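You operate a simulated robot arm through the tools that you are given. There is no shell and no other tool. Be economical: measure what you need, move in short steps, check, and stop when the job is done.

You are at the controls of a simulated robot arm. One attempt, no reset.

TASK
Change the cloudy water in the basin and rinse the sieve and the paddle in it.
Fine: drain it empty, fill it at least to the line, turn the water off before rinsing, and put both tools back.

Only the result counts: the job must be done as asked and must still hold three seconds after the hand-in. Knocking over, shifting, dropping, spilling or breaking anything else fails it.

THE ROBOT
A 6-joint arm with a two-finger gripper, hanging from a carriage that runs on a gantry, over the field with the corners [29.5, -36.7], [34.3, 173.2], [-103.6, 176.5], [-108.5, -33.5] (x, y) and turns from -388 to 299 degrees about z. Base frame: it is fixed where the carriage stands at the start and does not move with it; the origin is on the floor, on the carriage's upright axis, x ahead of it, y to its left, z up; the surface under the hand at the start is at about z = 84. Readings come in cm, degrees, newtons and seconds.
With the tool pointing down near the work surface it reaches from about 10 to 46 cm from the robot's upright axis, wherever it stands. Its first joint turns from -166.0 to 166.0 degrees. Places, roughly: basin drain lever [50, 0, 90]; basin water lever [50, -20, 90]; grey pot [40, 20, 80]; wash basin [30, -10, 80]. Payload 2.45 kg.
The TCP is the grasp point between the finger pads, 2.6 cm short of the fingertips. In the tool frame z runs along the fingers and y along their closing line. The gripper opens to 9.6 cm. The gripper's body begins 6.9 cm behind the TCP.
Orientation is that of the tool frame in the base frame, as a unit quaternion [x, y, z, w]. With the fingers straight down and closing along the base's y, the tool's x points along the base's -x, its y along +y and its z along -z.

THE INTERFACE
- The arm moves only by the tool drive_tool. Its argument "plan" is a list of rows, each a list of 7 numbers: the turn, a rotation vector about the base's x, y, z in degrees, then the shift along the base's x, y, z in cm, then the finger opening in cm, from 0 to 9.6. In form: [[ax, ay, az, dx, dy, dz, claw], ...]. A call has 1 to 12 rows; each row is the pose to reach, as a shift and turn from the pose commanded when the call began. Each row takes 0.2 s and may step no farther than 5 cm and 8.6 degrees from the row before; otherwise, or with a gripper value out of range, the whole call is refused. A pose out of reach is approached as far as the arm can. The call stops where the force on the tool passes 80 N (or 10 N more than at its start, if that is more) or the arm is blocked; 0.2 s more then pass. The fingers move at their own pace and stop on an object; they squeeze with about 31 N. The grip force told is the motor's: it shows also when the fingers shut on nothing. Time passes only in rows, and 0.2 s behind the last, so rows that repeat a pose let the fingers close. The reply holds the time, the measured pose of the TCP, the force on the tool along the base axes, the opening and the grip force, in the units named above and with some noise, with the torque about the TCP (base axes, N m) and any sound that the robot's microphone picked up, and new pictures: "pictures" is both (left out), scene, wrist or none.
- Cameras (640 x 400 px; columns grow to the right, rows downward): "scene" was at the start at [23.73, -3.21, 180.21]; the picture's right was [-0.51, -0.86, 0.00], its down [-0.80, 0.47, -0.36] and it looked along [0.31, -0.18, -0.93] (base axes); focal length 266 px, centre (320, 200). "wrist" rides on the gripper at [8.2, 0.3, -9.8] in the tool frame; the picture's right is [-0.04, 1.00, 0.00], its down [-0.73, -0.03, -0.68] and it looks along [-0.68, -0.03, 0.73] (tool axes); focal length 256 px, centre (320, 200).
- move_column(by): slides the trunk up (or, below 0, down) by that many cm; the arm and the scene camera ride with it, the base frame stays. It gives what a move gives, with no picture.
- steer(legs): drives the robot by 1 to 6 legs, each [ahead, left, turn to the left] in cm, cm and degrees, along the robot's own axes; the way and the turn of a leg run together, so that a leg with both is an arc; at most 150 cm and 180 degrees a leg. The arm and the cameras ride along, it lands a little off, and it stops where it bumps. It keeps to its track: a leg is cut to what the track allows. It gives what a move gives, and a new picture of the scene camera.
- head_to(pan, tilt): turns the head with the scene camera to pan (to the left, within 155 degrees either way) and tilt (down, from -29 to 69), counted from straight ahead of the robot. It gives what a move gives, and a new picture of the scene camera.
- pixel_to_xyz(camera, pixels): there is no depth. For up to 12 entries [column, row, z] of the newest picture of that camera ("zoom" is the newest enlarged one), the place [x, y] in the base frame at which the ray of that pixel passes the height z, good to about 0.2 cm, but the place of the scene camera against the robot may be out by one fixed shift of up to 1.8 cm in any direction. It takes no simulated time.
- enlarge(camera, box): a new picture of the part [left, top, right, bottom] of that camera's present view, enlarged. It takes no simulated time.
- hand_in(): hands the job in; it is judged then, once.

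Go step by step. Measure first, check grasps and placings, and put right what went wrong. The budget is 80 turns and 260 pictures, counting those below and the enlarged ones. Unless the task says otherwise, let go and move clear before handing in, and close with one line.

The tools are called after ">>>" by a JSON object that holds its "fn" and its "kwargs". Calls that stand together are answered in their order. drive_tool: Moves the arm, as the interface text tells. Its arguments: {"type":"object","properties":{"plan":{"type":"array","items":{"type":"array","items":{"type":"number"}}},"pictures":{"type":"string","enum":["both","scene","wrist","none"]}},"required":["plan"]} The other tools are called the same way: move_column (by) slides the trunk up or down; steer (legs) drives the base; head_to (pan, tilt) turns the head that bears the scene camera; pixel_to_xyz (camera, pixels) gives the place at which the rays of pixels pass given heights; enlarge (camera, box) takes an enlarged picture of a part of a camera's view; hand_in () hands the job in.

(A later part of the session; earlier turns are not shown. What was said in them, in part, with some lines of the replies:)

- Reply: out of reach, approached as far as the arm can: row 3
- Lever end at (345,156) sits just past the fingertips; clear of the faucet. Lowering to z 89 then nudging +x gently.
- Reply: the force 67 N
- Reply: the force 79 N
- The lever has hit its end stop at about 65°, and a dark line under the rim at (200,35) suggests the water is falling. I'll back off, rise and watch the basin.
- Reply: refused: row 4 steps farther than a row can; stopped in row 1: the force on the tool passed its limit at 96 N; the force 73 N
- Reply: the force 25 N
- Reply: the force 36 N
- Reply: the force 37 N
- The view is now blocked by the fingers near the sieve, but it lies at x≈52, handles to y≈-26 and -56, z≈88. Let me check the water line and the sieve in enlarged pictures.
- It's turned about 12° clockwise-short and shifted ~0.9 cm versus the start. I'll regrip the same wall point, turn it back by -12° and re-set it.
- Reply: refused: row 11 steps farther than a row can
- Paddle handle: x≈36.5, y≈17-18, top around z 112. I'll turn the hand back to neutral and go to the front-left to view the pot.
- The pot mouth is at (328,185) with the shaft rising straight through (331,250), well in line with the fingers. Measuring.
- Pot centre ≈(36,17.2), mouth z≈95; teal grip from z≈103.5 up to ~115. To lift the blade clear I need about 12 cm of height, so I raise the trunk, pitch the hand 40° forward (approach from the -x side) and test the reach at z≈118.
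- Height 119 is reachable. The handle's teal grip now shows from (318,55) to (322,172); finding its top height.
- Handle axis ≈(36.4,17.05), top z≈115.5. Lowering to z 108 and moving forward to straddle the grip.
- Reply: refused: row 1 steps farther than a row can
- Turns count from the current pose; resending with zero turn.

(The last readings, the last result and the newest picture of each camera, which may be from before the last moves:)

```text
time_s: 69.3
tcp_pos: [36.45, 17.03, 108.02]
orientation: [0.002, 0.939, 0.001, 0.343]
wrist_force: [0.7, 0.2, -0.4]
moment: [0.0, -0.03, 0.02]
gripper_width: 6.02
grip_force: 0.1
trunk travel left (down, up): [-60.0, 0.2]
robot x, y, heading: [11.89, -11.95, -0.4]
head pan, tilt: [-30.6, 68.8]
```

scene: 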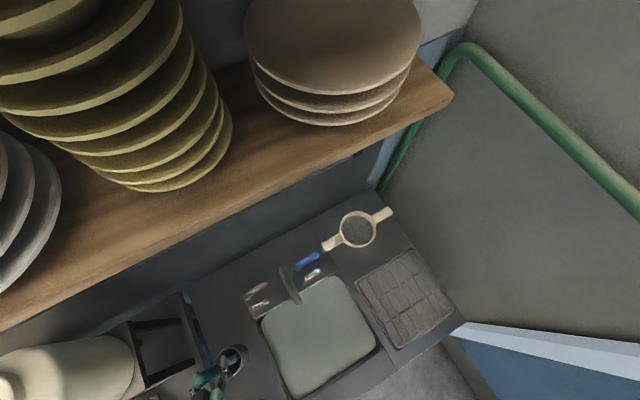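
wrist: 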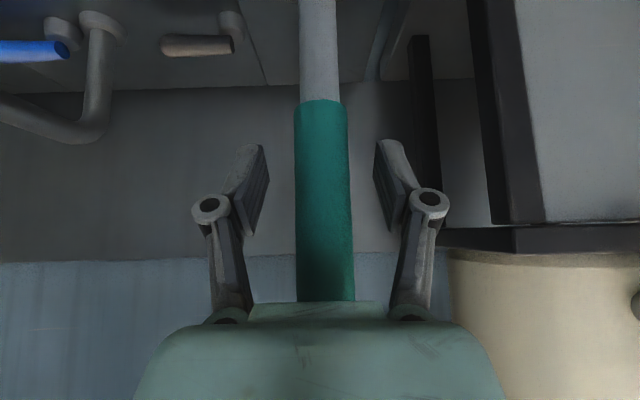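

The handle is centred between the fingers at col 322. Closing.

>>> {"fn": "drive_tool", "kwargs": {"plan": [[0, 0, 0, 0, 0, 0, 3.5], [0, 0, 0, 0, 0, 0, 2], [0, 0, 0, 0, 0, 0, 0.5], [0, 0, 0, 0, 0, 0, 0.5], [0, 0, 0, 0, 0, 1, 0.5]]}}

```text
time_s: 70.5
tcp_pos: [36.61, 16.95, 109.03]
orientation: [0.003, 0.94, 0.0, 0.341]
wrist_force: [0.1, 0.3, -1.9]
moment: [0.0, 0.0, -0.01]
gripper_width: 2.66
grip_force: 30.7
trunk travel left (down, up): [-60.0, 0.2]
robot x, y, heading: [11.97, -11.64, -0.3]
head pan, tilt: [-30.6, 68.8]
```

scene: 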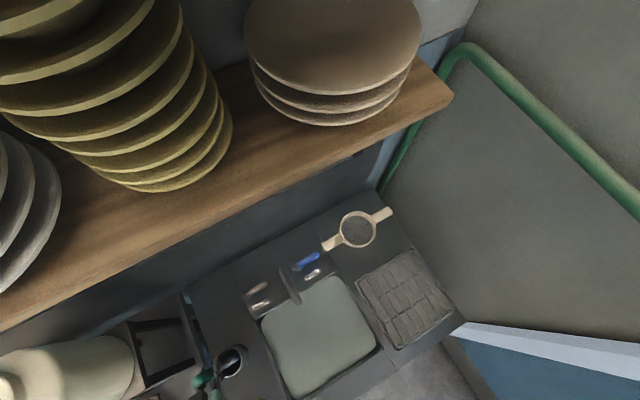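
wrist: 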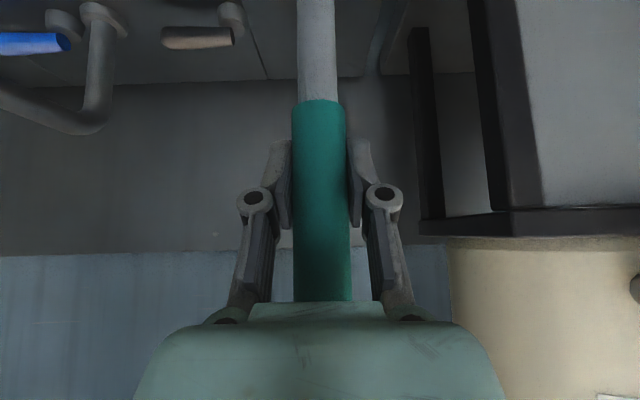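

Held at 2.66 cm. Lifting straight up in steps to z≈119.5.

>>> {"fn": "drive_tool", "kwargs": {"plan": [[0, 0, 0, 0, 0, 2, 0.5], [0, 0, 0, 0, 0, 4, 0.5], [0, 0, 0, 0, 0, 6, 0.5], [0, 0, 0, 0, 0, 8, 0.5], [0, 0, 0, 0, 0, 10, 0.5], [0, 0, 0, 0, 0, 11, 0.5]]}}

>>> {"fn": "enlarge", "kwargs": {"camera": "scene", "box": [150, 290, 310, 400]}}

```text
time_s: 71.9
tcp_pos: [36.5, 17.1, 120.17]
orientation: [0.002, 0.94, 0.002, 0.342]
wrist_force: [-0.2, -0.4, -1.6]
moment: [0.0, -0.01, 0.0]
gripper_width: 2.65
grip_force: 31.2
trunk travel left (down, up): [-60.0, 0.2]
robot x, y, heading: [12.01, -11.92, -0.4]
head pan, tilt: [-30.6, 68.8]
```

scene: 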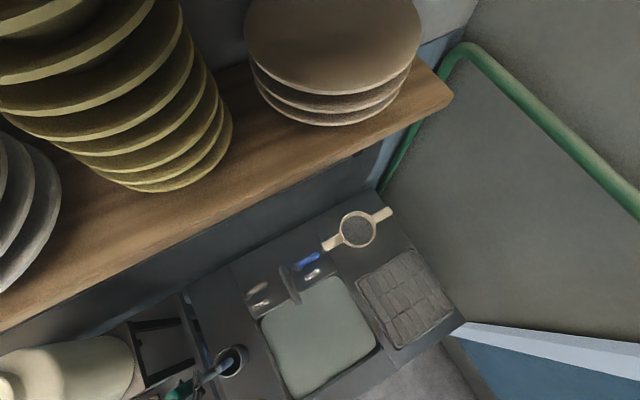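
wrist: 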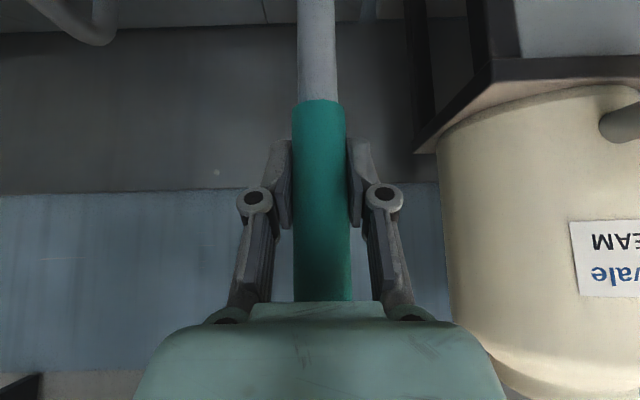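

```text
3.64 times, centred on (230, 345) of scene
```

zoom: 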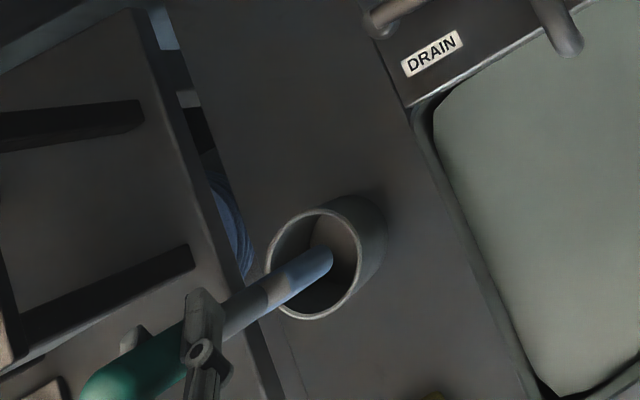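

The blade's tip at zoom (328,257) is still a bit right of the mouth centre (313,263), so ~1 cm inside. Lifting 3.5 cm more.

>>> {"fn": "drive_tool", "kwargs": {"plan": [[0, 0, 0, 0, 0, 1, 0.5], [0, 0, 0, 0, 0, 2, 0.5], [0, 0, 0, 0, 0, 3, 0.5], [0, 0, 0, 0, 0, 3.8, 0.5]], "pictures": "scene"}}

>>> {"fn": "enlarge", "kwargs": {"camera": "scene", "box": [150, 290, 310, 400]}}

```text
time_s: 72.9
tcp_pos: [36.37, 17.04, 123.85]
orientation: [0.002, 0.94, 0.001, 0.341]
wrist_force: [-0.2, -0.1, -2.4]
moment: [0.03, -0.04, -0.01]
gripper_width: 2.67
grip_force: 31.1
trunk travel left (down, up): [-60.0, 0.2]
robot x, y, heading: [12.11, -11.81, -0.3]
head pan, tilt: [-30.6, 68.8]
```

scene: 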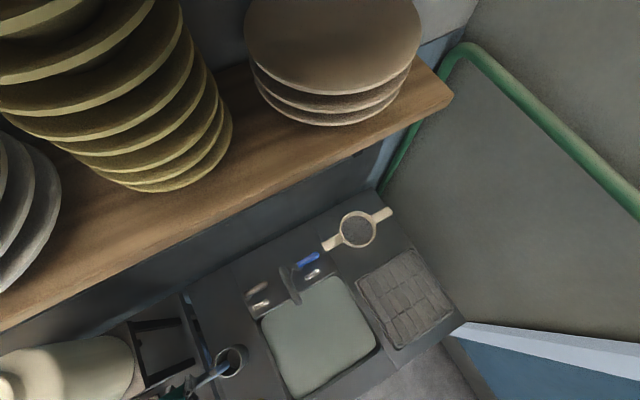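

```text
3.64 times, centred on (230, 345) of scene
```

zoom: 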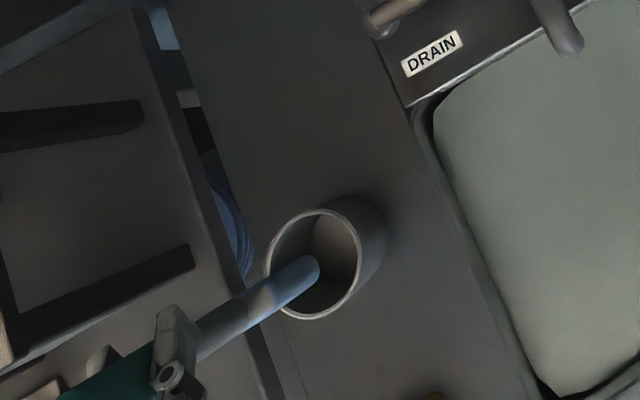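

The tip (318,262) is now about at mouth level; another 3 cm for safe clearance.

>>> {"fn": "drive_tool", "kwargs": {"plan": [[0, 0, 0, 0, 0, 1, 0.5], [0, 0, 0, 0, 0, 2, 0.5], [0, 0, 0, 0, 0, 3, 0.5]], "pictures": "scene"}}

>>> {"fn": "enlarge", "kwargs": {"camera": "scene", "box": [150, 290, 310, 400]}}

```text
time_s: 73.7
tcp_pos: [36.5, 16.97, 126.89]
orientation: [0.001, 0.94, 0.002, 0.342]
wrist_force: [-0.1, -0.7, -1.7]
moment: [0.03, -0.01, 0.03]
gripper_width: 2.66
grip_force: 30.6
trunk travel left (down, up): [-60.0, 0.2]
robot x, y, heading: [11.9, -12.14, -0.4]
head pan, tilt: [-30.6, 68.8]
```

scene: 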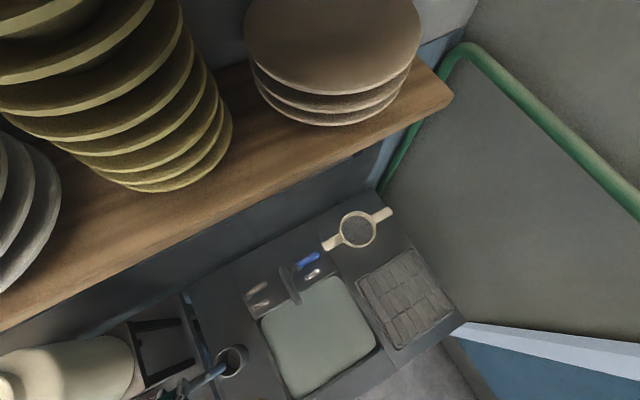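

```text
3.64 times, centred on (230, 345) of scene
```

zoom: 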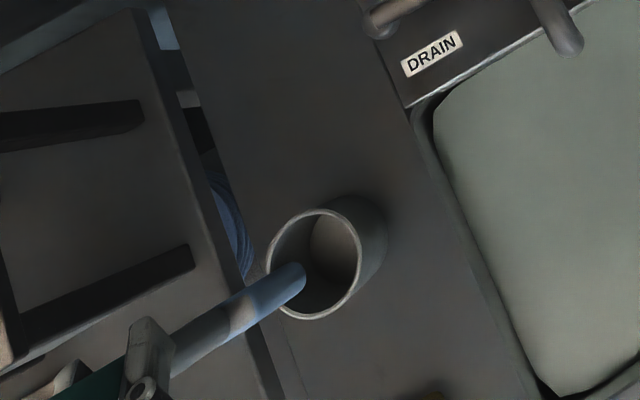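

The tip is now ~2 cm above the pot's mouth. Rather than fold the pitched arm, I'll drive the carriage diagonally (-9,-22), carrying the paddle over the basin.

>>> {"fn": "steer", "kwargs": {"legs": [[-9, -22, 0]]}}

>>> {"fn": "enlarge", "kwargs": {"camera": "scene", "box": [100, 220, 340, 400]}}

```text
time_s: 75.5
tcp_pos: [27.41, -4.86, 126.96]
orientation: [0.001, 0.94, 0.002, 0.342]
wrist_force: [0.5, -0.1, -2.1]
moment: [0.0, -0.02, 0.01]
gripper_width: 2.66
grip_force: 31.2
trunk travel left (down, up): [-60.0, 0.2]
robot x, y, heading: [2.9, -34.2, -0.2]
head pan, tilt: [-30.6, 68.8]
```

scene: 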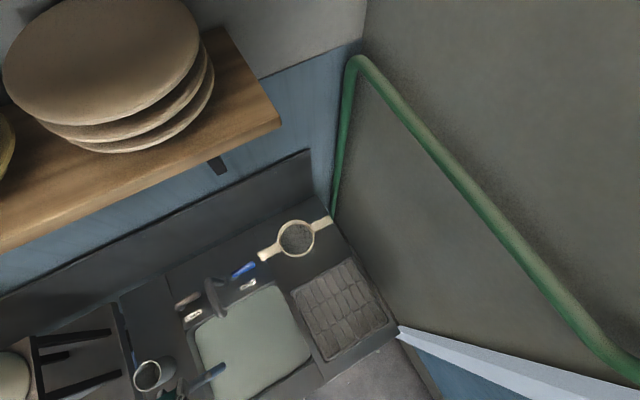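

```text
2.22 times, centred on (220, 310) of scene
```

zoom: 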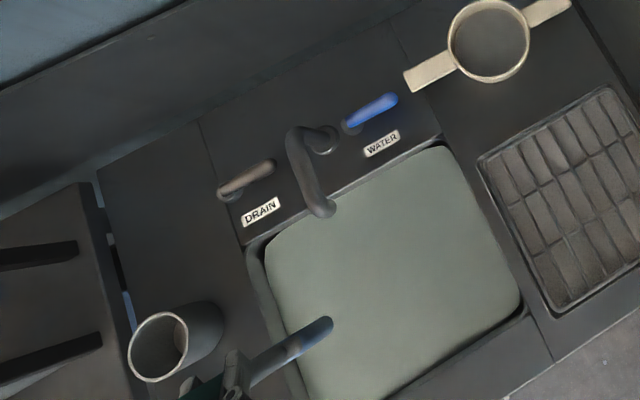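

The paddle hangs over the basin (tip at zoom (330,325)). Turning the head for a better view and lowering to z 109 first.

>>> {"fn": "head_to", "kwargs": {"pan": 5, "tilt": 69}}

>>> {"fn": "drive_tool", "kwargs": {"plan": [[0, 0, 0, 0, -1, -4.5, 0.5], [0, 0, 0, 0, -2, -9, 0.5], [0, 0, 0, 0, -2, -13.5, 0.5], [0, 0, 0, 0, -2, -17, 0.5], [0, 0, 0, 0, -2, -18, 0.5]]}}

>>> {"fn": "enlarge", "kwargs": {"camera": "wrist", "box": [160, 0, 480, 200]}}

```text
time_s: 76.5
tcp_pos: [27.43, -5.0, 126.87]
orientation: [0.001, 0.94, 0.002, 0.342]
wrist_force: [0.4, 0.3, -2.1]
moment: [0.02, 0.02, -0.02]
gripper_width: 2.66
grip_force: 31.3
trunk travel left (down, up): [-60.0, 0.2]
robot x, y, heading: [2.96, -33.76, 0.0]
head pan, tilt: [5.0, 68.8]
```

scene: 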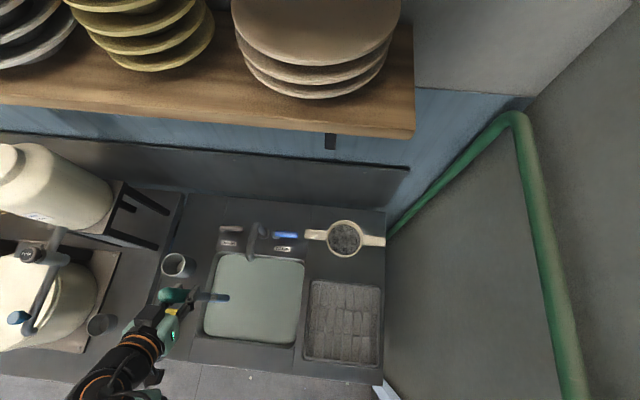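

```text
time_s: 77.7
tcp_pos: [27.49, -6.93, 108.75]
orientation: [0.0, 0.94, 0.002, 0.342]
wrist_force: [-0.8, 0.4, -1.4]
moment: [-0.01, -0.01, 0.05]
gripper_width: 2.63
grip_force: 30.7
trunk travel left (down, up): [-60.0, 0.2]
robot x, y, heading: [2.52, -33.97, -0.3]
head pan, tilt: [5.0, 68.8]
```

scene: 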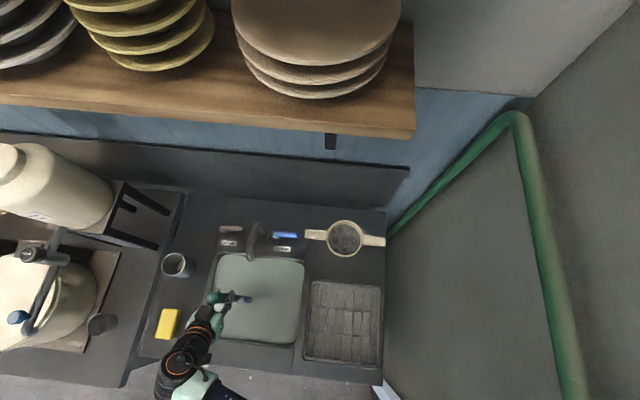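
wrist: 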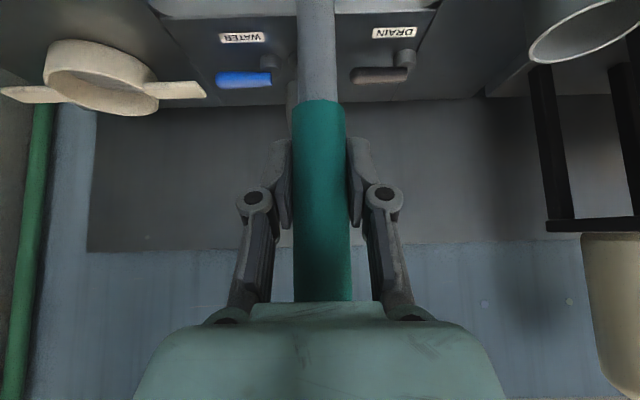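

```text
2.00 times, centred on (320, 100) of wrist
```

zoom: 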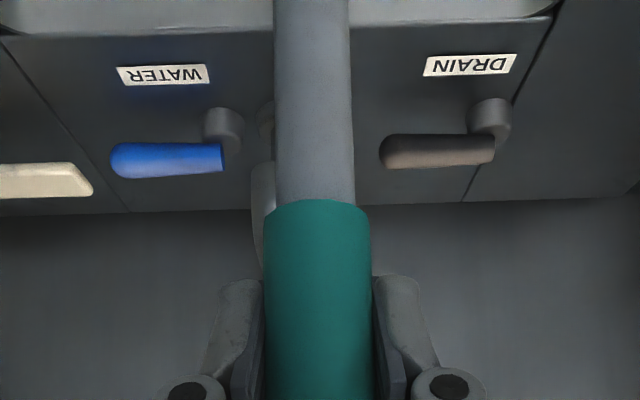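

Wrist can't see the blade; using an enlarged scene view.

>>> {"fn": "enlarge", "kwargs": {"camera": "scene", "box": [180, 240, 320, 350]}}

>>> {"fn": "pixel_to_xyz", "kwargs": {"camera": "scene", "pixels": [[250, 300, 80], [250, 300, 84], [250, 300, 90], [242, 299, 84], [242, 299, 90]]}}

```text
3.64 times, centred on (250, 295) of scene
```

zoom: 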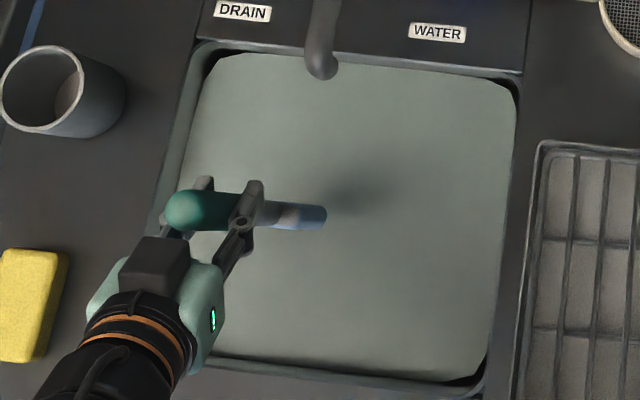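

```text
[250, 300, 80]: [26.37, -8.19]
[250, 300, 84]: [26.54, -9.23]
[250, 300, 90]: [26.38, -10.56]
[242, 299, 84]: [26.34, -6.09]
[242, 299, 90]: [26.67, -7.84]
```

The tip (zoom (327,217)) still shows above water with its shadow to the right. Lowering 5 cm more, watching the force.

>>> {"fn": "drive_tool", "kwargs": {"plan": [[0, 0, 0, 0, 0, -1.5, 0.5], [0, 0, 0, 0, 0, -3, 0.5], [0, 0, 0, 0, 0, -4.5, 0.5], [0, 0, 0, 0, 0, -5.5, 0.5]], "pictures": "none"}}

>>> {"fn": "enlarge", "kwargs": {"camera": "scene", "box": [180, 240, 320, 350]}}

```text
time_s: 78.7
tcp_pos: [27.54, -6.97, 103.37]
orientation: [0.001, 0.94, 0.001, 0.342]
wrist_force: [-0.1, 0.3, -2.2]
moment: [0.03, 0.02, -0.04]
gripper_width: 2.65
grip_force: 31.0
trunk travel left (down, up): [-60.0, 0.2]
robot x, y, heading: [2.94, -33.94, -0.2]
head pan, tilt: [5.0, 68.8]
```

```text
3.64 times, centred on (250, 295) of scene
```

zoom: 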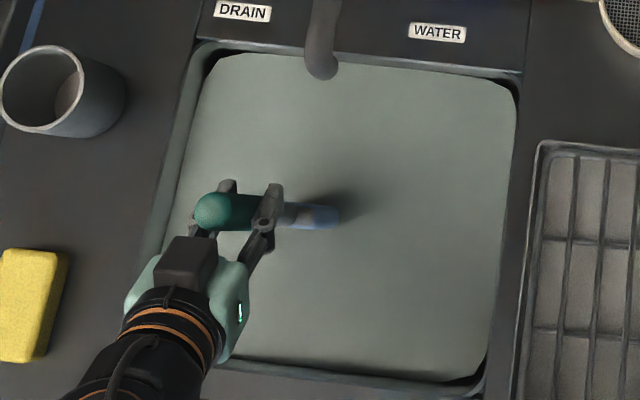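

The tip just meets its shadow at the water surface. Lowering another 4.5 cm.

>>> {"fn": "drive_tool", "kwargs": {"plan": [[0, 0, 0, 0, 0, -1.5, 0.5], [0, 0, 0, 0, 0, -3, 0.5], [0, 0, 0, 0, 0, -4.5, 0.5], [0, 0, 0, 0, 0, -4.5, 0.5]], "pictures": "none"}}

>>> {"fn": "enlarge", "kwargs": {"camera": "scene", "box": [180, 240, 320, 350]}}

```text
time_s: 79.7
tcp_pos: [27.44, -6.87, 98.87]
orientation: [0.002, 0.94, 0.001, 0.342]
wrist_force: [-0.6, -0.2, -1.9]
moment: [0.02, -0.03, 0.01]
gripper_width: 2.63
grip_force: 31.6
trunk travel left (down, up): [-60.0, 0.2]
robot x, y, heading: [2.8, -34.01, -0.0]
head pan, tilt: [5.0, 68.8]
```

```text
3.64 times, centred on (250, 295) of scene
```

zoom: 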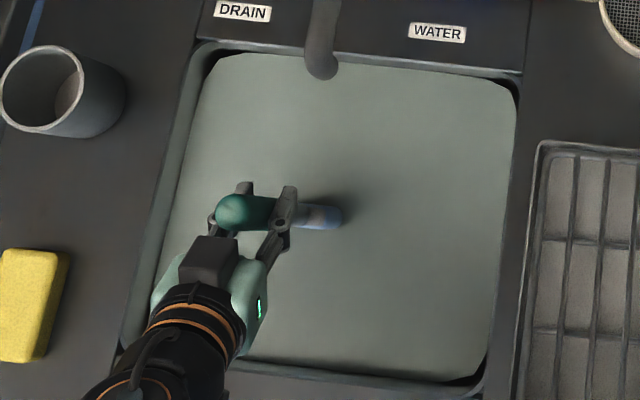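

Tip stopped advancing at (341,217), so ~4 cm is submerged. Closer look at what part is still above water.

>>> {"fn": "enlarge", "kwargs": {"camera": "scene", "box": [220, 280, 270, 312]}}

```text
12.50 times, centred on (245, 296) of scene
```

zoom: 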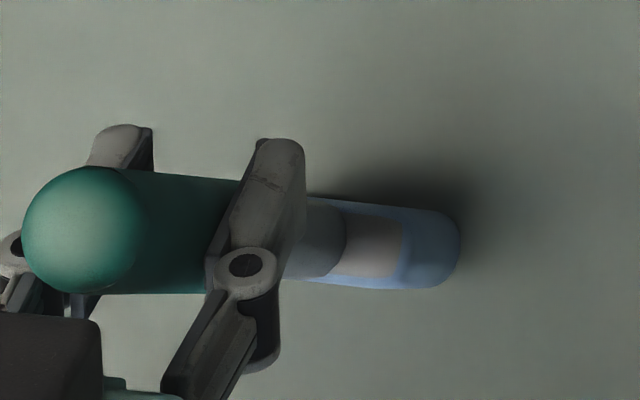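

Blade still shows above water (pale patch at (370,248)). Lowering further in small steps until the whole blade is under, watching for floor contact.

>>> {"fn": "drive_tool", "kwargs": {"plan": [[0, 0, 0, 0, 0, -1, 0.5], [0, 0, 0, 0, 0, -2, 0.5], [0, 0, 0, 0, 0, -3, 0.5], [0, 0, 0, 0, 0, -4, 0.5], [0, 0, 0, 0, 0, -4, 0.5]], "pictures": "none"}}

>>> {"fn": "enlarge", "kwargs": {"camera": "scene", "box": [220, 280, 270, 312]}}

```text
time_s: 80.9
tcp_pos: [27.4, -6.86, 94.94]
orientation: [0.002, 0.939, 0.002, 0.343]
wrist_force: [0.3, 0.0, -2.3]
moment: [0.01, -0.02, 0.03]
gripper_width: 2.65
grip_force: 31.4
trunk travel left (down, up): [-60.0, 0.2]
robot x, y, heading: [2.89, -33.98, -0.3]
head pan, tilt: [5.0, 68.8]
```

```text
12.50 times, centred on (245, 296) of scene
```

zoom: 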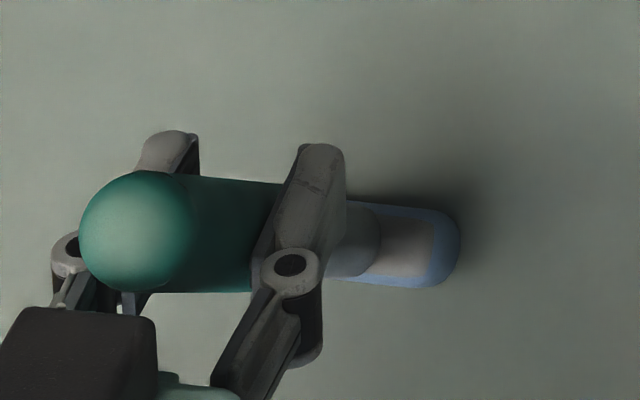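

The pale patch is the blade's top face; the waterline edge stays at col 460 and only ~2-3 cm of blade remains above it. Lowering 1.5 cm, then rechecking.

>>> {"fn": "drive_tool", "kwargs": {"plan": [[0, 0, 0, 0, 0, -0.5, 0.5], [0, 0, 0, 0, 0, -1, 0.5], [0, 0, 0, 0, 0, -1.5, 0.5]], "pictures": "none"}}

>>> {"fn": "drive_tool", "kwargs": {"plan": [[0, 0, 0, 0, 0, -0.5, 0.5], [0, 0, 0, 0, 0, -1, 0.5]], "pictures": "none"}}

>>> {"fn": "enlarge", "kwargs": {"camera": "scene", "box": [220, 280, 270, 312]}}

```text
time_s: 81.7
tcp_pos: [27.52, -6.73, 93.51]
orientation: [0.002, 0.939, 0.002, 0.343]
wrist_force: [-2.0, -4.8, 32.2]
moment: [-0.22, 0.34, -0.04]
gripper_width: 2.66
grip_force: 30.8
trunk travel left (down, up): [-60.0, 0.2]
robot x, y, heading: [2.59, -34.02, -0.1]
head pan, tilt: [5.0, 68.8]
```

```text
time_s: 82.3
tcp_pos: [27.62, -6.65, 92.48]
orientation: [0.002, 0.94, 0.002, 0.342]
wrist_force: [-0.2, -2.1, 28.2]
moment: [-0.05, 0.14, -0.03]
gripper_width: 2.64
grip_force: 30.9
trunk travel left (down, up): [-60.0, 0.2]
robot x, y, heading: [2.86, -34.03, -0.5]
head pan, tilt: [5.0, 68.8]
```

```text
12.50 times, centred on (245, 296) of scene
```

zoom: 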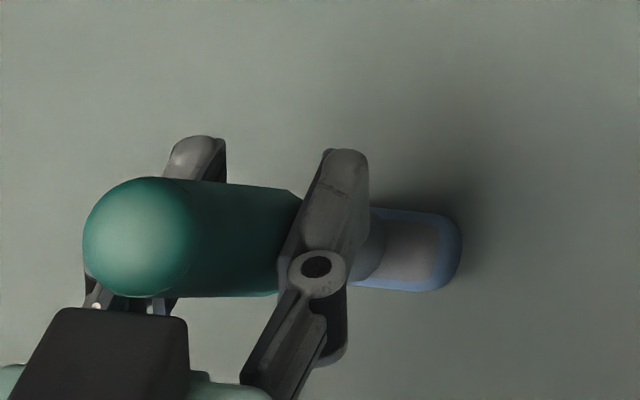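

The blade reached the floor (28-32 N) with its top still slightly above water, and the paddle slid ~1 cm in the grip. I'll raise it and see what has been rinsed.

>>> {"fn": "drive_tool", "kwargs": {"plan": [[0, 0, 0, 0, 0, 2, 0.5], [0, 0, 0, 0, 0, 5, 0.5], [0, 0, 0, 0, 0, 9, 0.5], [0, 0, 0, 0, 0, 13, 0.5], [0, 0, 0, 0, 0, 16, 0.5], [0, 0, 0, 0, 0, 16, 0.5]]}}

>>> {"fn": "enlarge", "kwargs": {"camera": "scene", "box": [205, 280, 265, 318]}}

```text
time_s: 83.7
tcp_pos: [27.47, -7.02, 108.58]
orientation: [0.002, 0.94, 0.001, 0.342]
wrist_force: [0.1, 0.1, -1.9]
moment: [-0.01, -0.02, 0.0]
gripper_width: 2.61
grip_force: 30.6
trunk travel left (down, up): [-60.0, 0.2]
robot x, y, heading: [3.13, -34.04, -0.1]
head pan, tilt: [5.0, 68.8]
```

scene: 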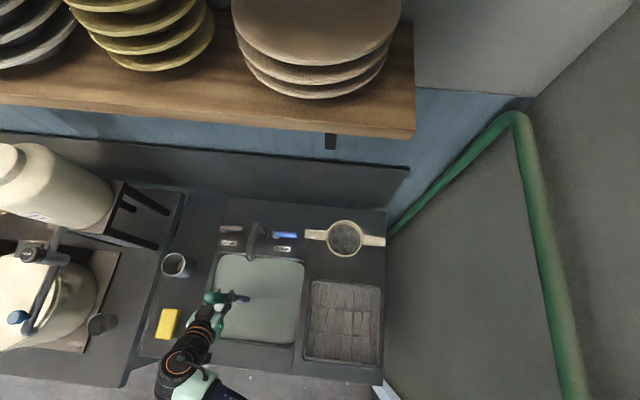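
wrist: 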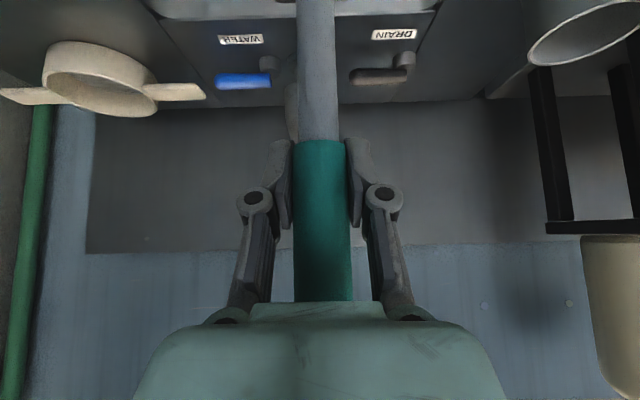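

```text
10.53 times, centred on (235, 299) of scene
```

zoom: 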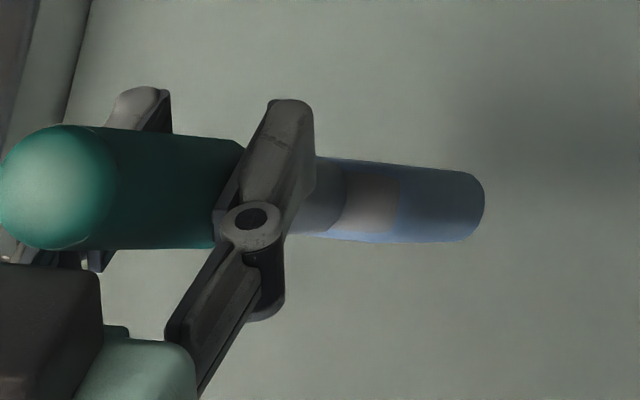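

I'll compare with the same enlarged view as before the dip to see whether the pale smear changed.

>>> {"fn": "enlarge", "kwargs": {"camera": "scene", "box": [180, 240, 320, 350]}}

```text
3.64 times, centred on (250, 295) of scene
```

zoom: 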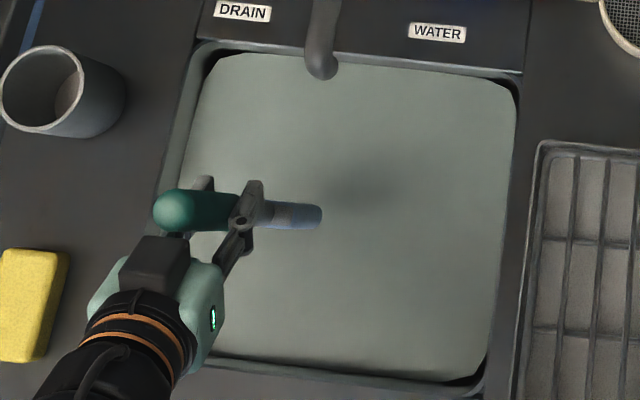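

Unclear, so I'll tilt the paddle ~55° (blade toward -x): this shows its face and lets me submerge it completely. Doing it above the right half of the basin, clear of the faucet.

>>> {"fn": "drive_tool", "kwargs": {"plan": [[0, 7.9, 0, 0, -2, 0, 0.5], [0, 15.8, 0, 1, -4, 0, 0.5], [0, 23.7, 0, 2.5, -6, 0, 0.5], [0, 31.6, 0, 4.5, -8, 0, 0.5], [0, 39.5, 0, 6.5, -9.5, 0, 0.5], [0, 47.4, 0, 8.5, -10.5, 0, 0.5], [0, 55, 0, 10.3, -10.5, 0, 0.5]]}}

>>> {"fn": "enlarge", "kwargs": {"camera": "scene", "box": [200, 240, 320, 350]}}

```text
time_s: 85.3
tcp_pos: [37.65, -17.35, 108.32]
orientation: [0.002, 0.991, 0.002, -0.132]
wrist_force: [-1.0, 0.1, -2.6]
moment: [-0.01, -0.22, -0.01]
gripper_width: 2.66
grip_force: 31.1
trunk travel left (down, up): [-60.0, 0.2]
robot x, y, heading: [2.56, -34.09, -0.1]
head pan, tilt: [5.0, 68.8]
```

scene: 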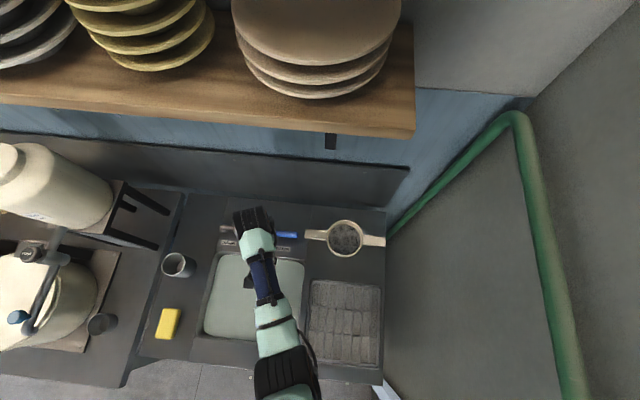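
wrist: 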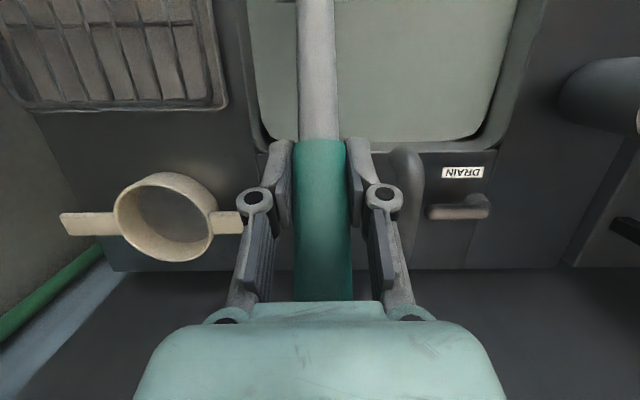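

```text
3.64 times, centred on (260, 295) of scene
```

zoom: 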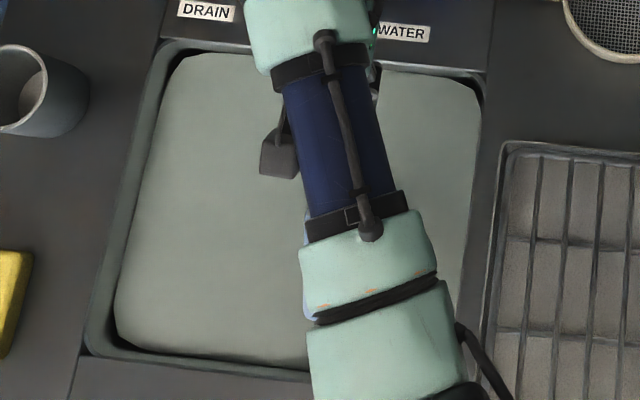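

Arm blocks the scene view, but geometry is clear. Lowering 19 cm first.

>>> {"fn": "drive_tool", "kwargs": {"plan": [[0, 0, 0, 0, 0, -4.5, 0.5], [0, 0, 0, 0, 0, -9, 0.5], [0, 0, 0, 0, 0, -13.5, 0.5], [0, 0, 0, 0, 0, -17, 0.5], [0, 0, 0, 0, 0, -19.5, 0.5]]}}

```text
time_s: 86.5
tcp_pos: [36.19, -18.07, 92.16]
orientation: [0.002, 0.991, 0.001, -0.131]
wrist_force: [0.6, 0.5, -1.8]
moment: [-0.02, -0.16, -0.02]
gripper_width: 2.64
grip_force: 31.2
out of reach, approached as far as the arm can: row 4, 5
trunk travel left (down, up): [-60.0, 0.2]
robot x, y, heading: [2.73, -34.11, -0.3]
head pan, tilt: [5.0, 68.8]
```

scene: 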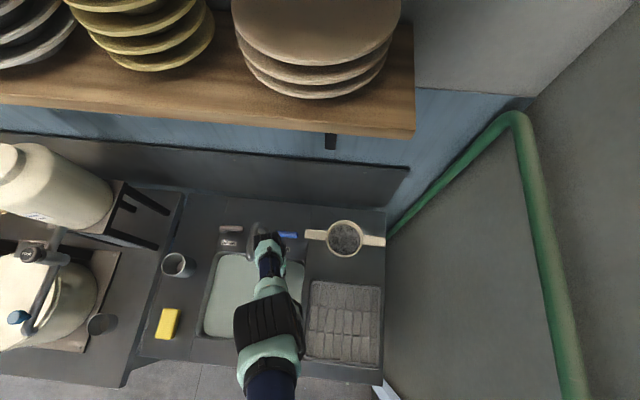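
wrist: 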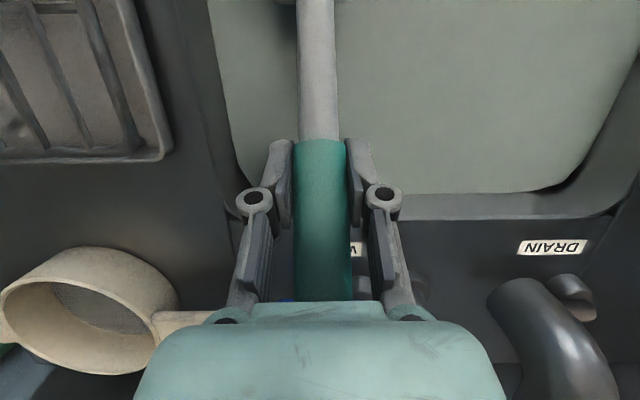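

Arm's lower reach ends here; the trunk can go down. I'll command a reachable height, then lower the trunk by 7.5 cm.

>>> {"fn": "drive_tool", "kwargs": {"plan": [[0, 0, 0, 0, 0, 4, 0.5], [0, 0, 0, 0, 0, 4.2, 0.5]], "pictures": "none"}}

>>> {"fn": "move_column", "kwargs": {"by": -6}}

```text
time_s: 87.1
tcp_pos: [37.78, -17.42, 94.0]
orientation: [0.002, 0.991, 0.001, -0.132]
wrist_force: [-0.5, 0.0, -2.1]
moment: [-0.02, -0.18, 0.01]
gripper_width: 2.66
grip_force: 31.6
out of reach, approached as far as the arm can: row 1, 2
trunk travel left (down, up): [-60.0, 0.2]
robot x, y, heading: [3.06, -33.84, -0.1]
head pan, tilt: [5.0, 68.8]
```

```text
time_s: 88.1
tcp_pos: [37.93, -17.28, 88.0]
orientation: [0.001, 0.991, 0.001, -0.132]
wrist_force: [-0.2, 0.4, -1.6]
moment: [0.0, -0.19, 0.0]
gripper_width: 2.64
grip_force: 30.9
trunk travel left (down, up): [-54.0, 6.2]
robot x, y, heading: [3.07, -33.97, -0.3]
head pan, tilt: [5.0, 68.8]
```

Now at z 88. I'll raise the arm 3, lower the trunk 5, so the final cm can be done by the arm with force check.

>>> {"fn": "drive_tool", "kwargs": {"plan": [[0, 0, 0, 0, 0, 1.5, 0.5], [0, 0, 0, 0, 0, 3, 0.5]], "pictures": "none"}}

>>> {"fn": "move_column", "kwargs": {"by": -5}}

>>> {"fn": "drive_tool", "kwargs": {"plan": [[0, 0, 0, 0, 0, -0.5, 0.5], [0, 0, 0, 0, 0, -0.9, 0.5], [0, 0, 0, 0, 0, -1.3, 0.5]], "pictures": "both"}}

```text
time_s: 88.7
tcp_pos: [39.05, -16.62, 89.42]
orientation: [0.002, 0.991, 0.001, -0.132]
wrist_force: [0.1, -0.5, -1.3]
moment: [0.0, -0.18, 0.0]
gripper_width: 2.64
grip_force: 31.3
out of reach, approached as far as the arm can: row 1, 2
trunk travel left (down, up): [-54.0, 6.2]
robot x, y, heading: [3.02, -34.02, -0.1]
head pan, tilt: [5.0, 68.8]
```

```text
time_s: 89.6
tcp_pos: [39.17, -16.76, 84.38]
orientation: [0.002, 0.991, 0.0, -0.132]
wrist_force: [-0.9, -0.5, -2.3]
moment: [0.03, -0.18, 0.0]
gripper_width: 2.67
grip_force: 31.1
trunk travel left (down, up): [-49.0, 11.2]
robot x, y, heading: [2.84, -34.06, -0.3]
head pan, tilt: [5.0, 68.8]
```

```text
time_s: 90.4
tcp_pos: [38.94, -16.89, 83.84]
orientation: [0.002, 0.991, 0.0, -0.132]
wrist_force: [1.7, 0.4, 3.5]
moment: [0.21, 0.5, -0.12]
gripper_width: 2.64
grip_force: 30.8
out of reach, approached as far as the arm can: row 2, 3
trunk travel left (down, up): [-49.0, 11.2]
robot x, y, heading: [2.89, -34.17, 0.0]
head pan, tilt: [5.0, 68.8]
```

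scene: 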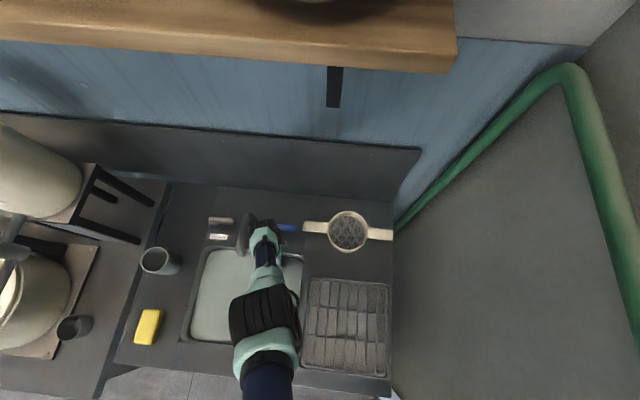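
wrist: 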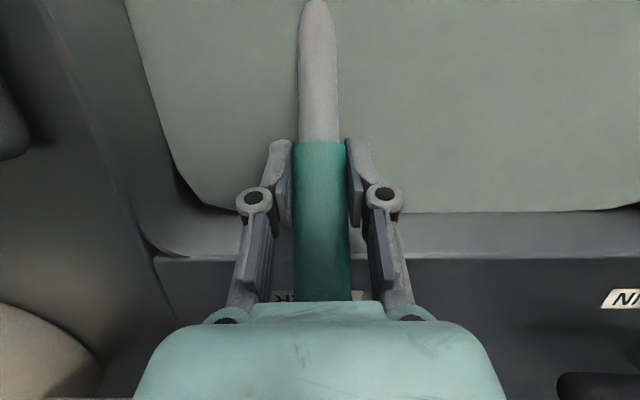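

The blade is completely submerged: only shaft enters the water at (315,10), light floor contact. Easing up a little and swishing sideways.

>>> {"fn": "drive_tool", "kwargs": {"plan": [[0, 0, 0, -0.3, 0, 0.6, 0.5], [0, 0, 0, -0.3, 1, 0.6, 0.5], [0, 0, 0, -0.3, 0, 0.6, 0.5], [0, 0, 0, -0.3, -1, 0.6, 0.5], [0, 0, 0, -0.3, 0, 0.6, 0.5], [0, 0, 0, -0.3, 1, 0.6, 0.5], [0, 0, 0, -0.3, 0, 0.6, 0.5], [0, 0, 0, -0.3, -1, 0.6, 0.5], [0, 0, 0, -0.3, 0, 0.6, 0.5], [0, 0, 0, -0.3, 1, 0.6, 0.5], [0, 0, 0, -0.3, -1, 0.6, 0.5], [0, 0, 0, -0.3, 0, 0.6, 0.5]], "pictures": "wrist"}}

```text
time_s: 93.0
tcp_pos: [38.64, -17.0, 84.45]
orientation: [0.002, 0.991, 0.0, -0.132]
wrist_force: [-0.2, -0.2, -2.5]
moment: [-0.01, -0.19, 0.01]
gripper_width: 2.68
grip_force: 31.7
trunk travel left (down, up): [-49.0, 11.2]
robot x, y, heading: [2.77, -34.25, -0.2]
head pan, tilt: [5.0, 68.8]
```

wrist: 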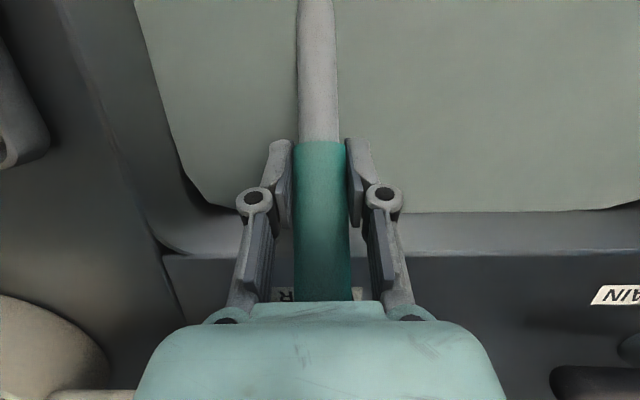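

Rinsed. Raising: trunk up 11, then arm up, and rotating the paddle upright again over the basin.

>>> {"fn": "move_column", "kwargs": {"by": 11}}

>>> {"fn": "drive_tool", "kwargs": {"plan": [[0, 0, 0, -0.5, 0, 4, 0.5], [0, 0, 0, -1, 0, 8, 0.5], [0, 0, 0, -1.5, 0, 12.5, 0.5], [0, -7.9, 0, -3.5, 1, 14, 0.5], [0, -15.8, 0, -5.5, 3, 15, 0.5], [0, -23.7, 0, -7.5, 5, 16, 0.5], [0, -31.6, 0, -9.5, 7, 17, 0.5], [0, -39.5, 0, -10.5, 9, 18, 0.5], [0, -47.4, 0, -11, 10, 20, 0.5], [0, -55, 0, -11, 10, 23, 0.5]]}}

>>> {"fn": "enlarge", "kwargs": {"camera": "scene", "box": [160, 240, 320, 350]}}

```text
time_s: 94.4
tcp_pos: [38.79, -16.9, 95.43]
orientation: [0.002, 0.991, 0.0, -0.133]
wrist_force: [0.6, -0.9, -1.4]
moment: [0.01, -0.22, 0.01]
gripper_width: 2.64
grip_force: 30.9
trunk travel left (down, up): [-60.0, 0.2]
robot x, y, heading: [2.66, -33.96, -0.2]
head pan, tilt: [5.0, 68.8]
```

```text
time_s: 96.6
tcp_pos: [27.83, -6.91, 118.51]
orientation: [0.001, 0.94, 0.002, 0.341]
wrist_force: [0.1, -0.2, -1.8]
moment: [-0.02, 0.03, -0.05]
gripper_width: 2.64
grip_force: 30.8
trunk travel left (down, up): [-60.0, 0.2]
robot x, y, heading: [2.84, -33.97, -0.1]
head pan, tilt: [5.0, 68.8]
```

scene: 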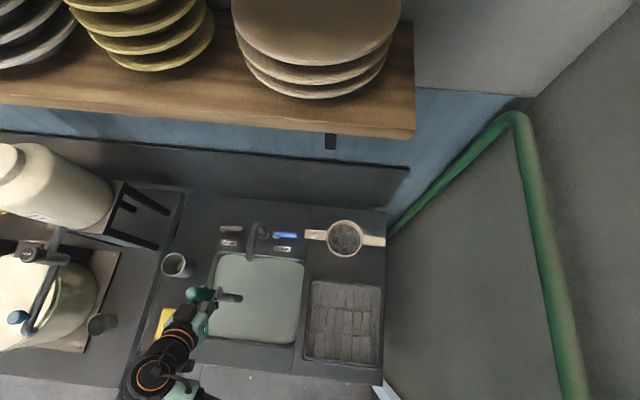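
wrist: 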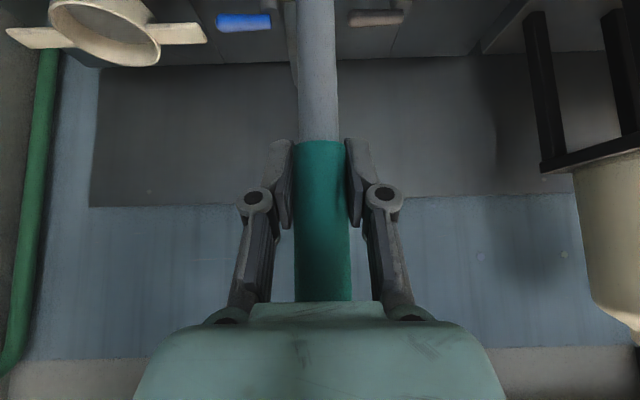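

```text
3.64 times, centred on (240, 295) of scene
5 turns are left
```

zoom: 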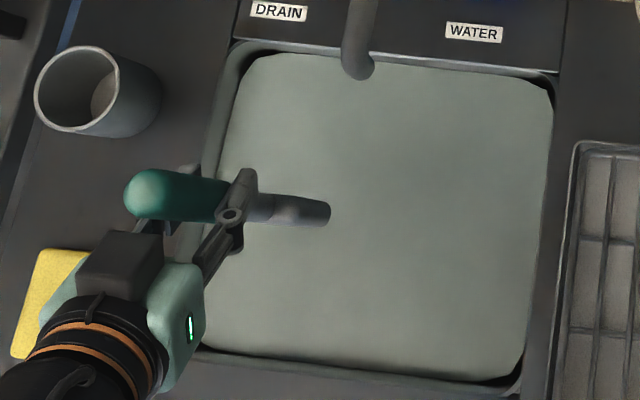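

The blade came out clean grey. Few turns remain, so I go directly: drive the carriage back so the paddle is over the pot at (36.45,17.05).

>>> {"fn": "steer", "kwargs": {"legs": [[8.6, 23.95, 0]]}}

```text
time_s: 98.4
tcp_pos: [36.41, 16.62, 118.56]
orientation: [0.0, 0.94, 0.002, 0.34]
wrist_force: [-0.6, 0.4, -2.2]
moment: [-0.01, -0.01, 0.02]
gripper_width: 2.64
grip_force: 31.1
trunk travel left (down, up): [-60.0, 0.2]
robot x, y, heading: [11.46, -10.7, -0.3]
head pan, tilt: [5.0, 68.8]
4 turns are left
```

scene: 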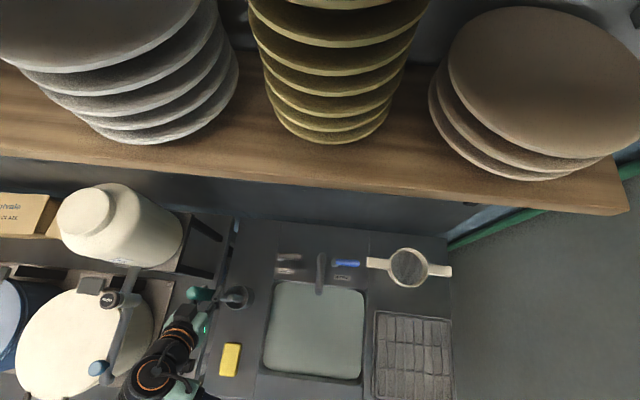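

Landed at (36.41,16.62); I correct y by +0.4 to the original axis and lower 5 cm, checking that the blade enters the pot.

>>> {"fn": "drive_tool", "kwargs": {"plan": [[0, 0, 0, 0.04, 0.4, 0, 0.5], [0, 0, 0, 0.04, 0.4, 0, 0.5], [0, 0, 0, 0.04, 0.4, -1.5, 0.5], [0, 0, 0, 0.04, 0.4, -3, 0.5], [0, 0, 0, 0.04, 0.4, -4, 0.5], [0, 0, 0, 0.04, 0.4, -5, 0.5]]}}

>>> {"fn": "enlarge", "kwargs": {"camera": "scene", "box": [180, 260, 280, 330]}}

```text
time_s: 99.8
tcp_pos: [36.53, 16.96, 113.47]
orientation: [0.001, 0.94, 0.001, 0.341]
wrist_force: [0.3, 0.2, -2.5]
moment: [-0.01, 0.01, -0.04]
gripper_width: 2.64
grip_force: 31.1
trunk travel left (down, up): [-60.0, 0.2]
robot x, y, heading: [11.74, -10.38, -0.1]
head pan, tilt: [5.0, 68.8]
```

scene: 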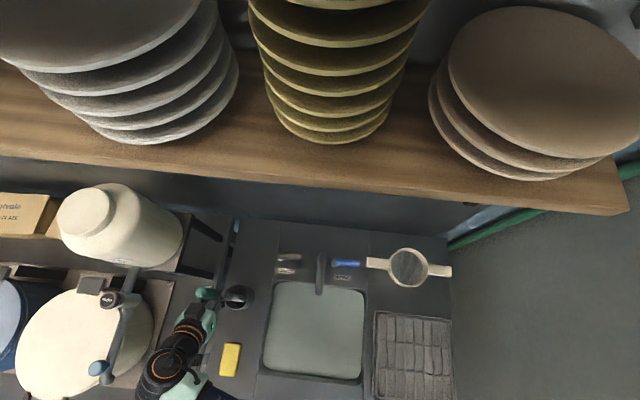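
wrist: 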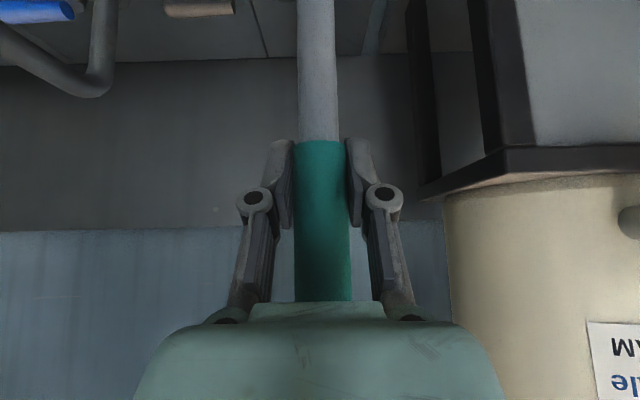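

```text
5.71 times, centred on (230, 295) of scene
3 turns are left
```

zoom: 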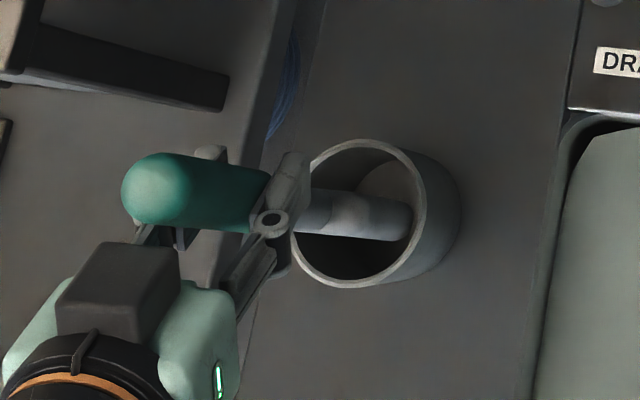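

The blade is inside the pot, no contact force. Lowering on down to about z 106.5 where it should rest.

>>> {"fn": "drive_tool", "kwargs": {"plan": [[0, 0, 0, 0, 0.05, -2, 0.5], [0, 0, 0, 0, 0.05, -4, 0.5], [0, 0, 0, 0, 0.05, -5, 0.5], [0, 0, 0, 0, 0.05, -5.8, 0.5], [0, 0, 0, 0, 0.05, -6.3, 0.5], [0, 0, 0, 0, 0.05, -6.7, 0.5], [0, 0, 0, 0, 0.05, -7, 0.5]]}}

>>> {"fn": "enlarge", "kwargs": {"camera": "scene", "box": [180, 260, 280, 330]}}

```text
time_s: 101.4
tcp_pos: [36.53, 17.0, 106.54]
orientation: [0.001, 0.94, 0.001, 0.34]
wrist_force: [-0.1, -0.4, -2.0]
moment: [0.02, -0.03, -0.01]
gripper_width: 2.65
grip_force: 30.7
trunk travel left (down, up): [-60.0, 0.2]
robot x, y, heading: [11.63, -10.45, 0.1]
head pan, tilt: [5.0, 68.8]
```

scene: 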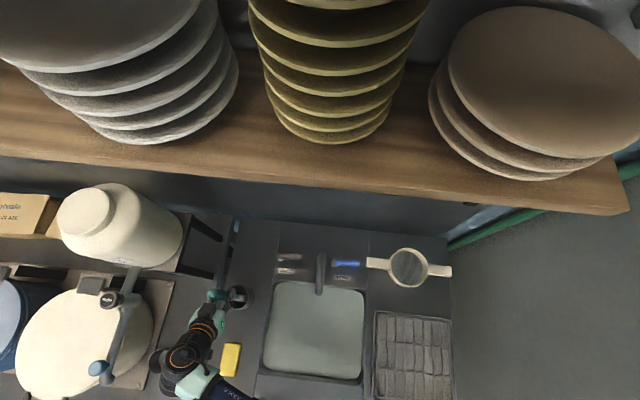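
wrist: 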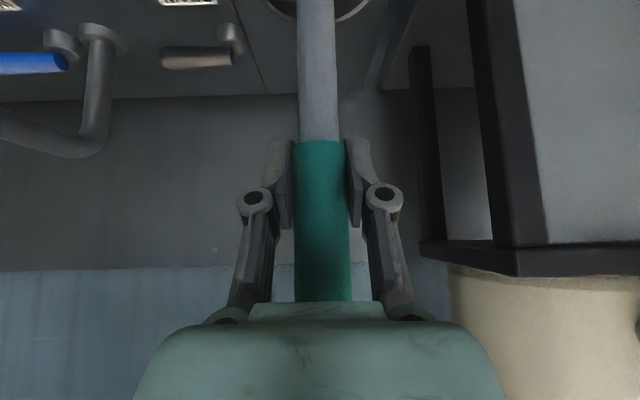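

```text
5.71 times, centred on (230, 295) of scene
2 turns are left
```

zoom: 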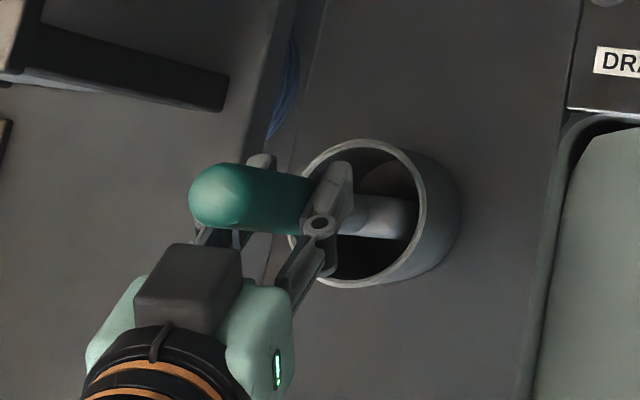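

Still hanging freely a little above the pot floor. Lowering a last 1 cm, then opening and backing straight off in -x, with a check picture.

>>> {"fn": "drive_tool", "kwargs": {"plan": [[0, 0, 0, 0, 0, -0.4, 0.5], [0, 0, 0, 0, 0, -0.7, 0.5], [0, 0, 0, 0, 0, -1.0, 0.5]], "pictures": "none"}}

>>> {"fn": "drive_tool", "kwargs": {"plan": [[0, 0, 0, 0, 0, 0, 2.9], [0, 0, 0, 0, 0, 0, 4], [0, 0, 0, 0, 0, 0, 6.5], [0, 0, 0, 0, 0, 0, 6.5], [0, 0, 0, 0, 0, 0, 6.5], [0, 0, 0, -2, 0, 0, 6.5], [0, 0, 0, -5, 0, 0, 6.5], [0, 0, 0, -9, 0, 0, 6.5], [0, 0, 0, -12, 0, 0, 6.5]]}}

>>> {"fn": "enlarge", "kwargs": {"camera": "scene", "box": [180, 240, 380, 370]}}

```text
time_s: 102.2
tcp_pos: [36.85, 17.23, 105.83]
orientation: [0.001, 0.94, 0.003, 0.342]
wrist_force: [0.2, -6.9, 44.0]
moment: [-0.16, -0.16, 0.02]
gripper_width: 2.69
grip_force: 31.0
trunk travel left (down, up): [-60.0, 0.2]
robot x, y, heading: [11.75, -10.54, -0.3]
head pan, tilt: [5.0, 68.8]
```

```text
time_s: 104.2
tcp_pos: [24.52, 16.93, 105.35]
orientation: [0.001, 0.94, 0.001, 0.341]
wrist_force: [0.8, -0.4, 0.0]
moment: [-0.01, 0.02, -0.02]
gripper_width: 6.51
grip_force: 0.0
trunk travel left (down, up): [-60.0, 0.2]
robot x, y, heading: [12.03, -10.81, -0.2]
head pan, tilt: [5.0, 68.8]
```

scene: 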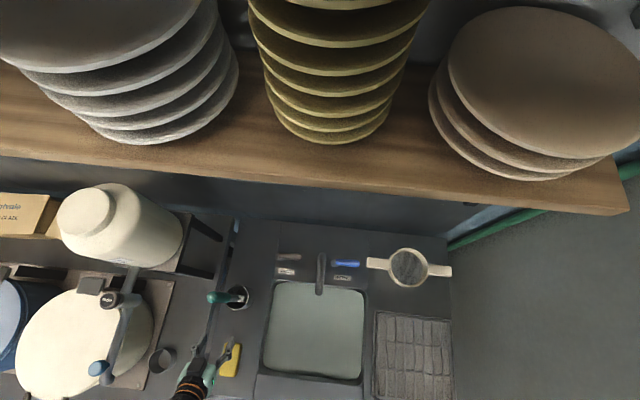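
wrist: 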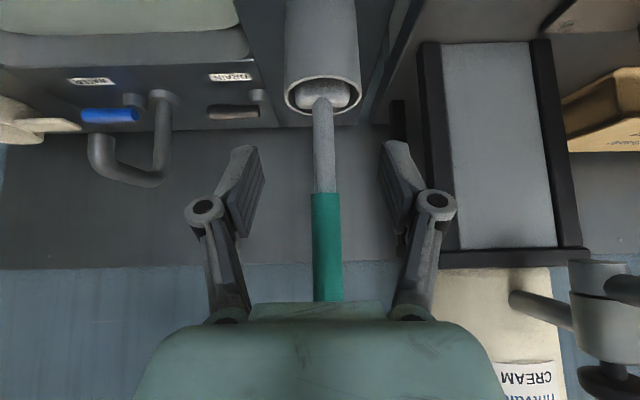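

```text
3.08 times, centred on (280, 305) of scene
1 turns are left
```

zoom: 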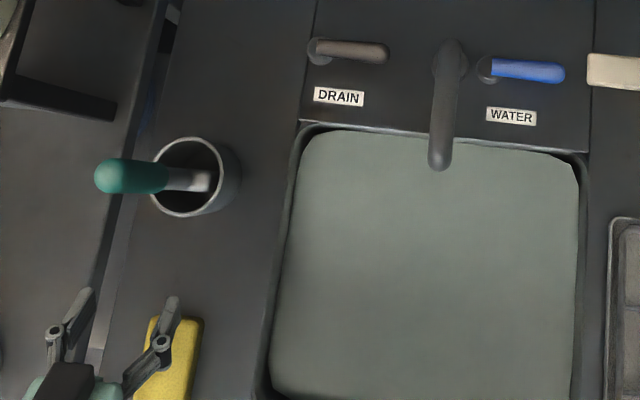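

The paddle stands upright in the pot with a clean blade, and the sieve is back in its place. Both levers are closed, the basin is filled past the line, and the hand is clear, so I'm handing in.

>>> {"fn": "hand_in", "kwargs": {}}

```text
The job is handed in.
```

I changed the water, rinsed the sieve and the paddle with the water turned off, and put both tools back. I've handed the job in.
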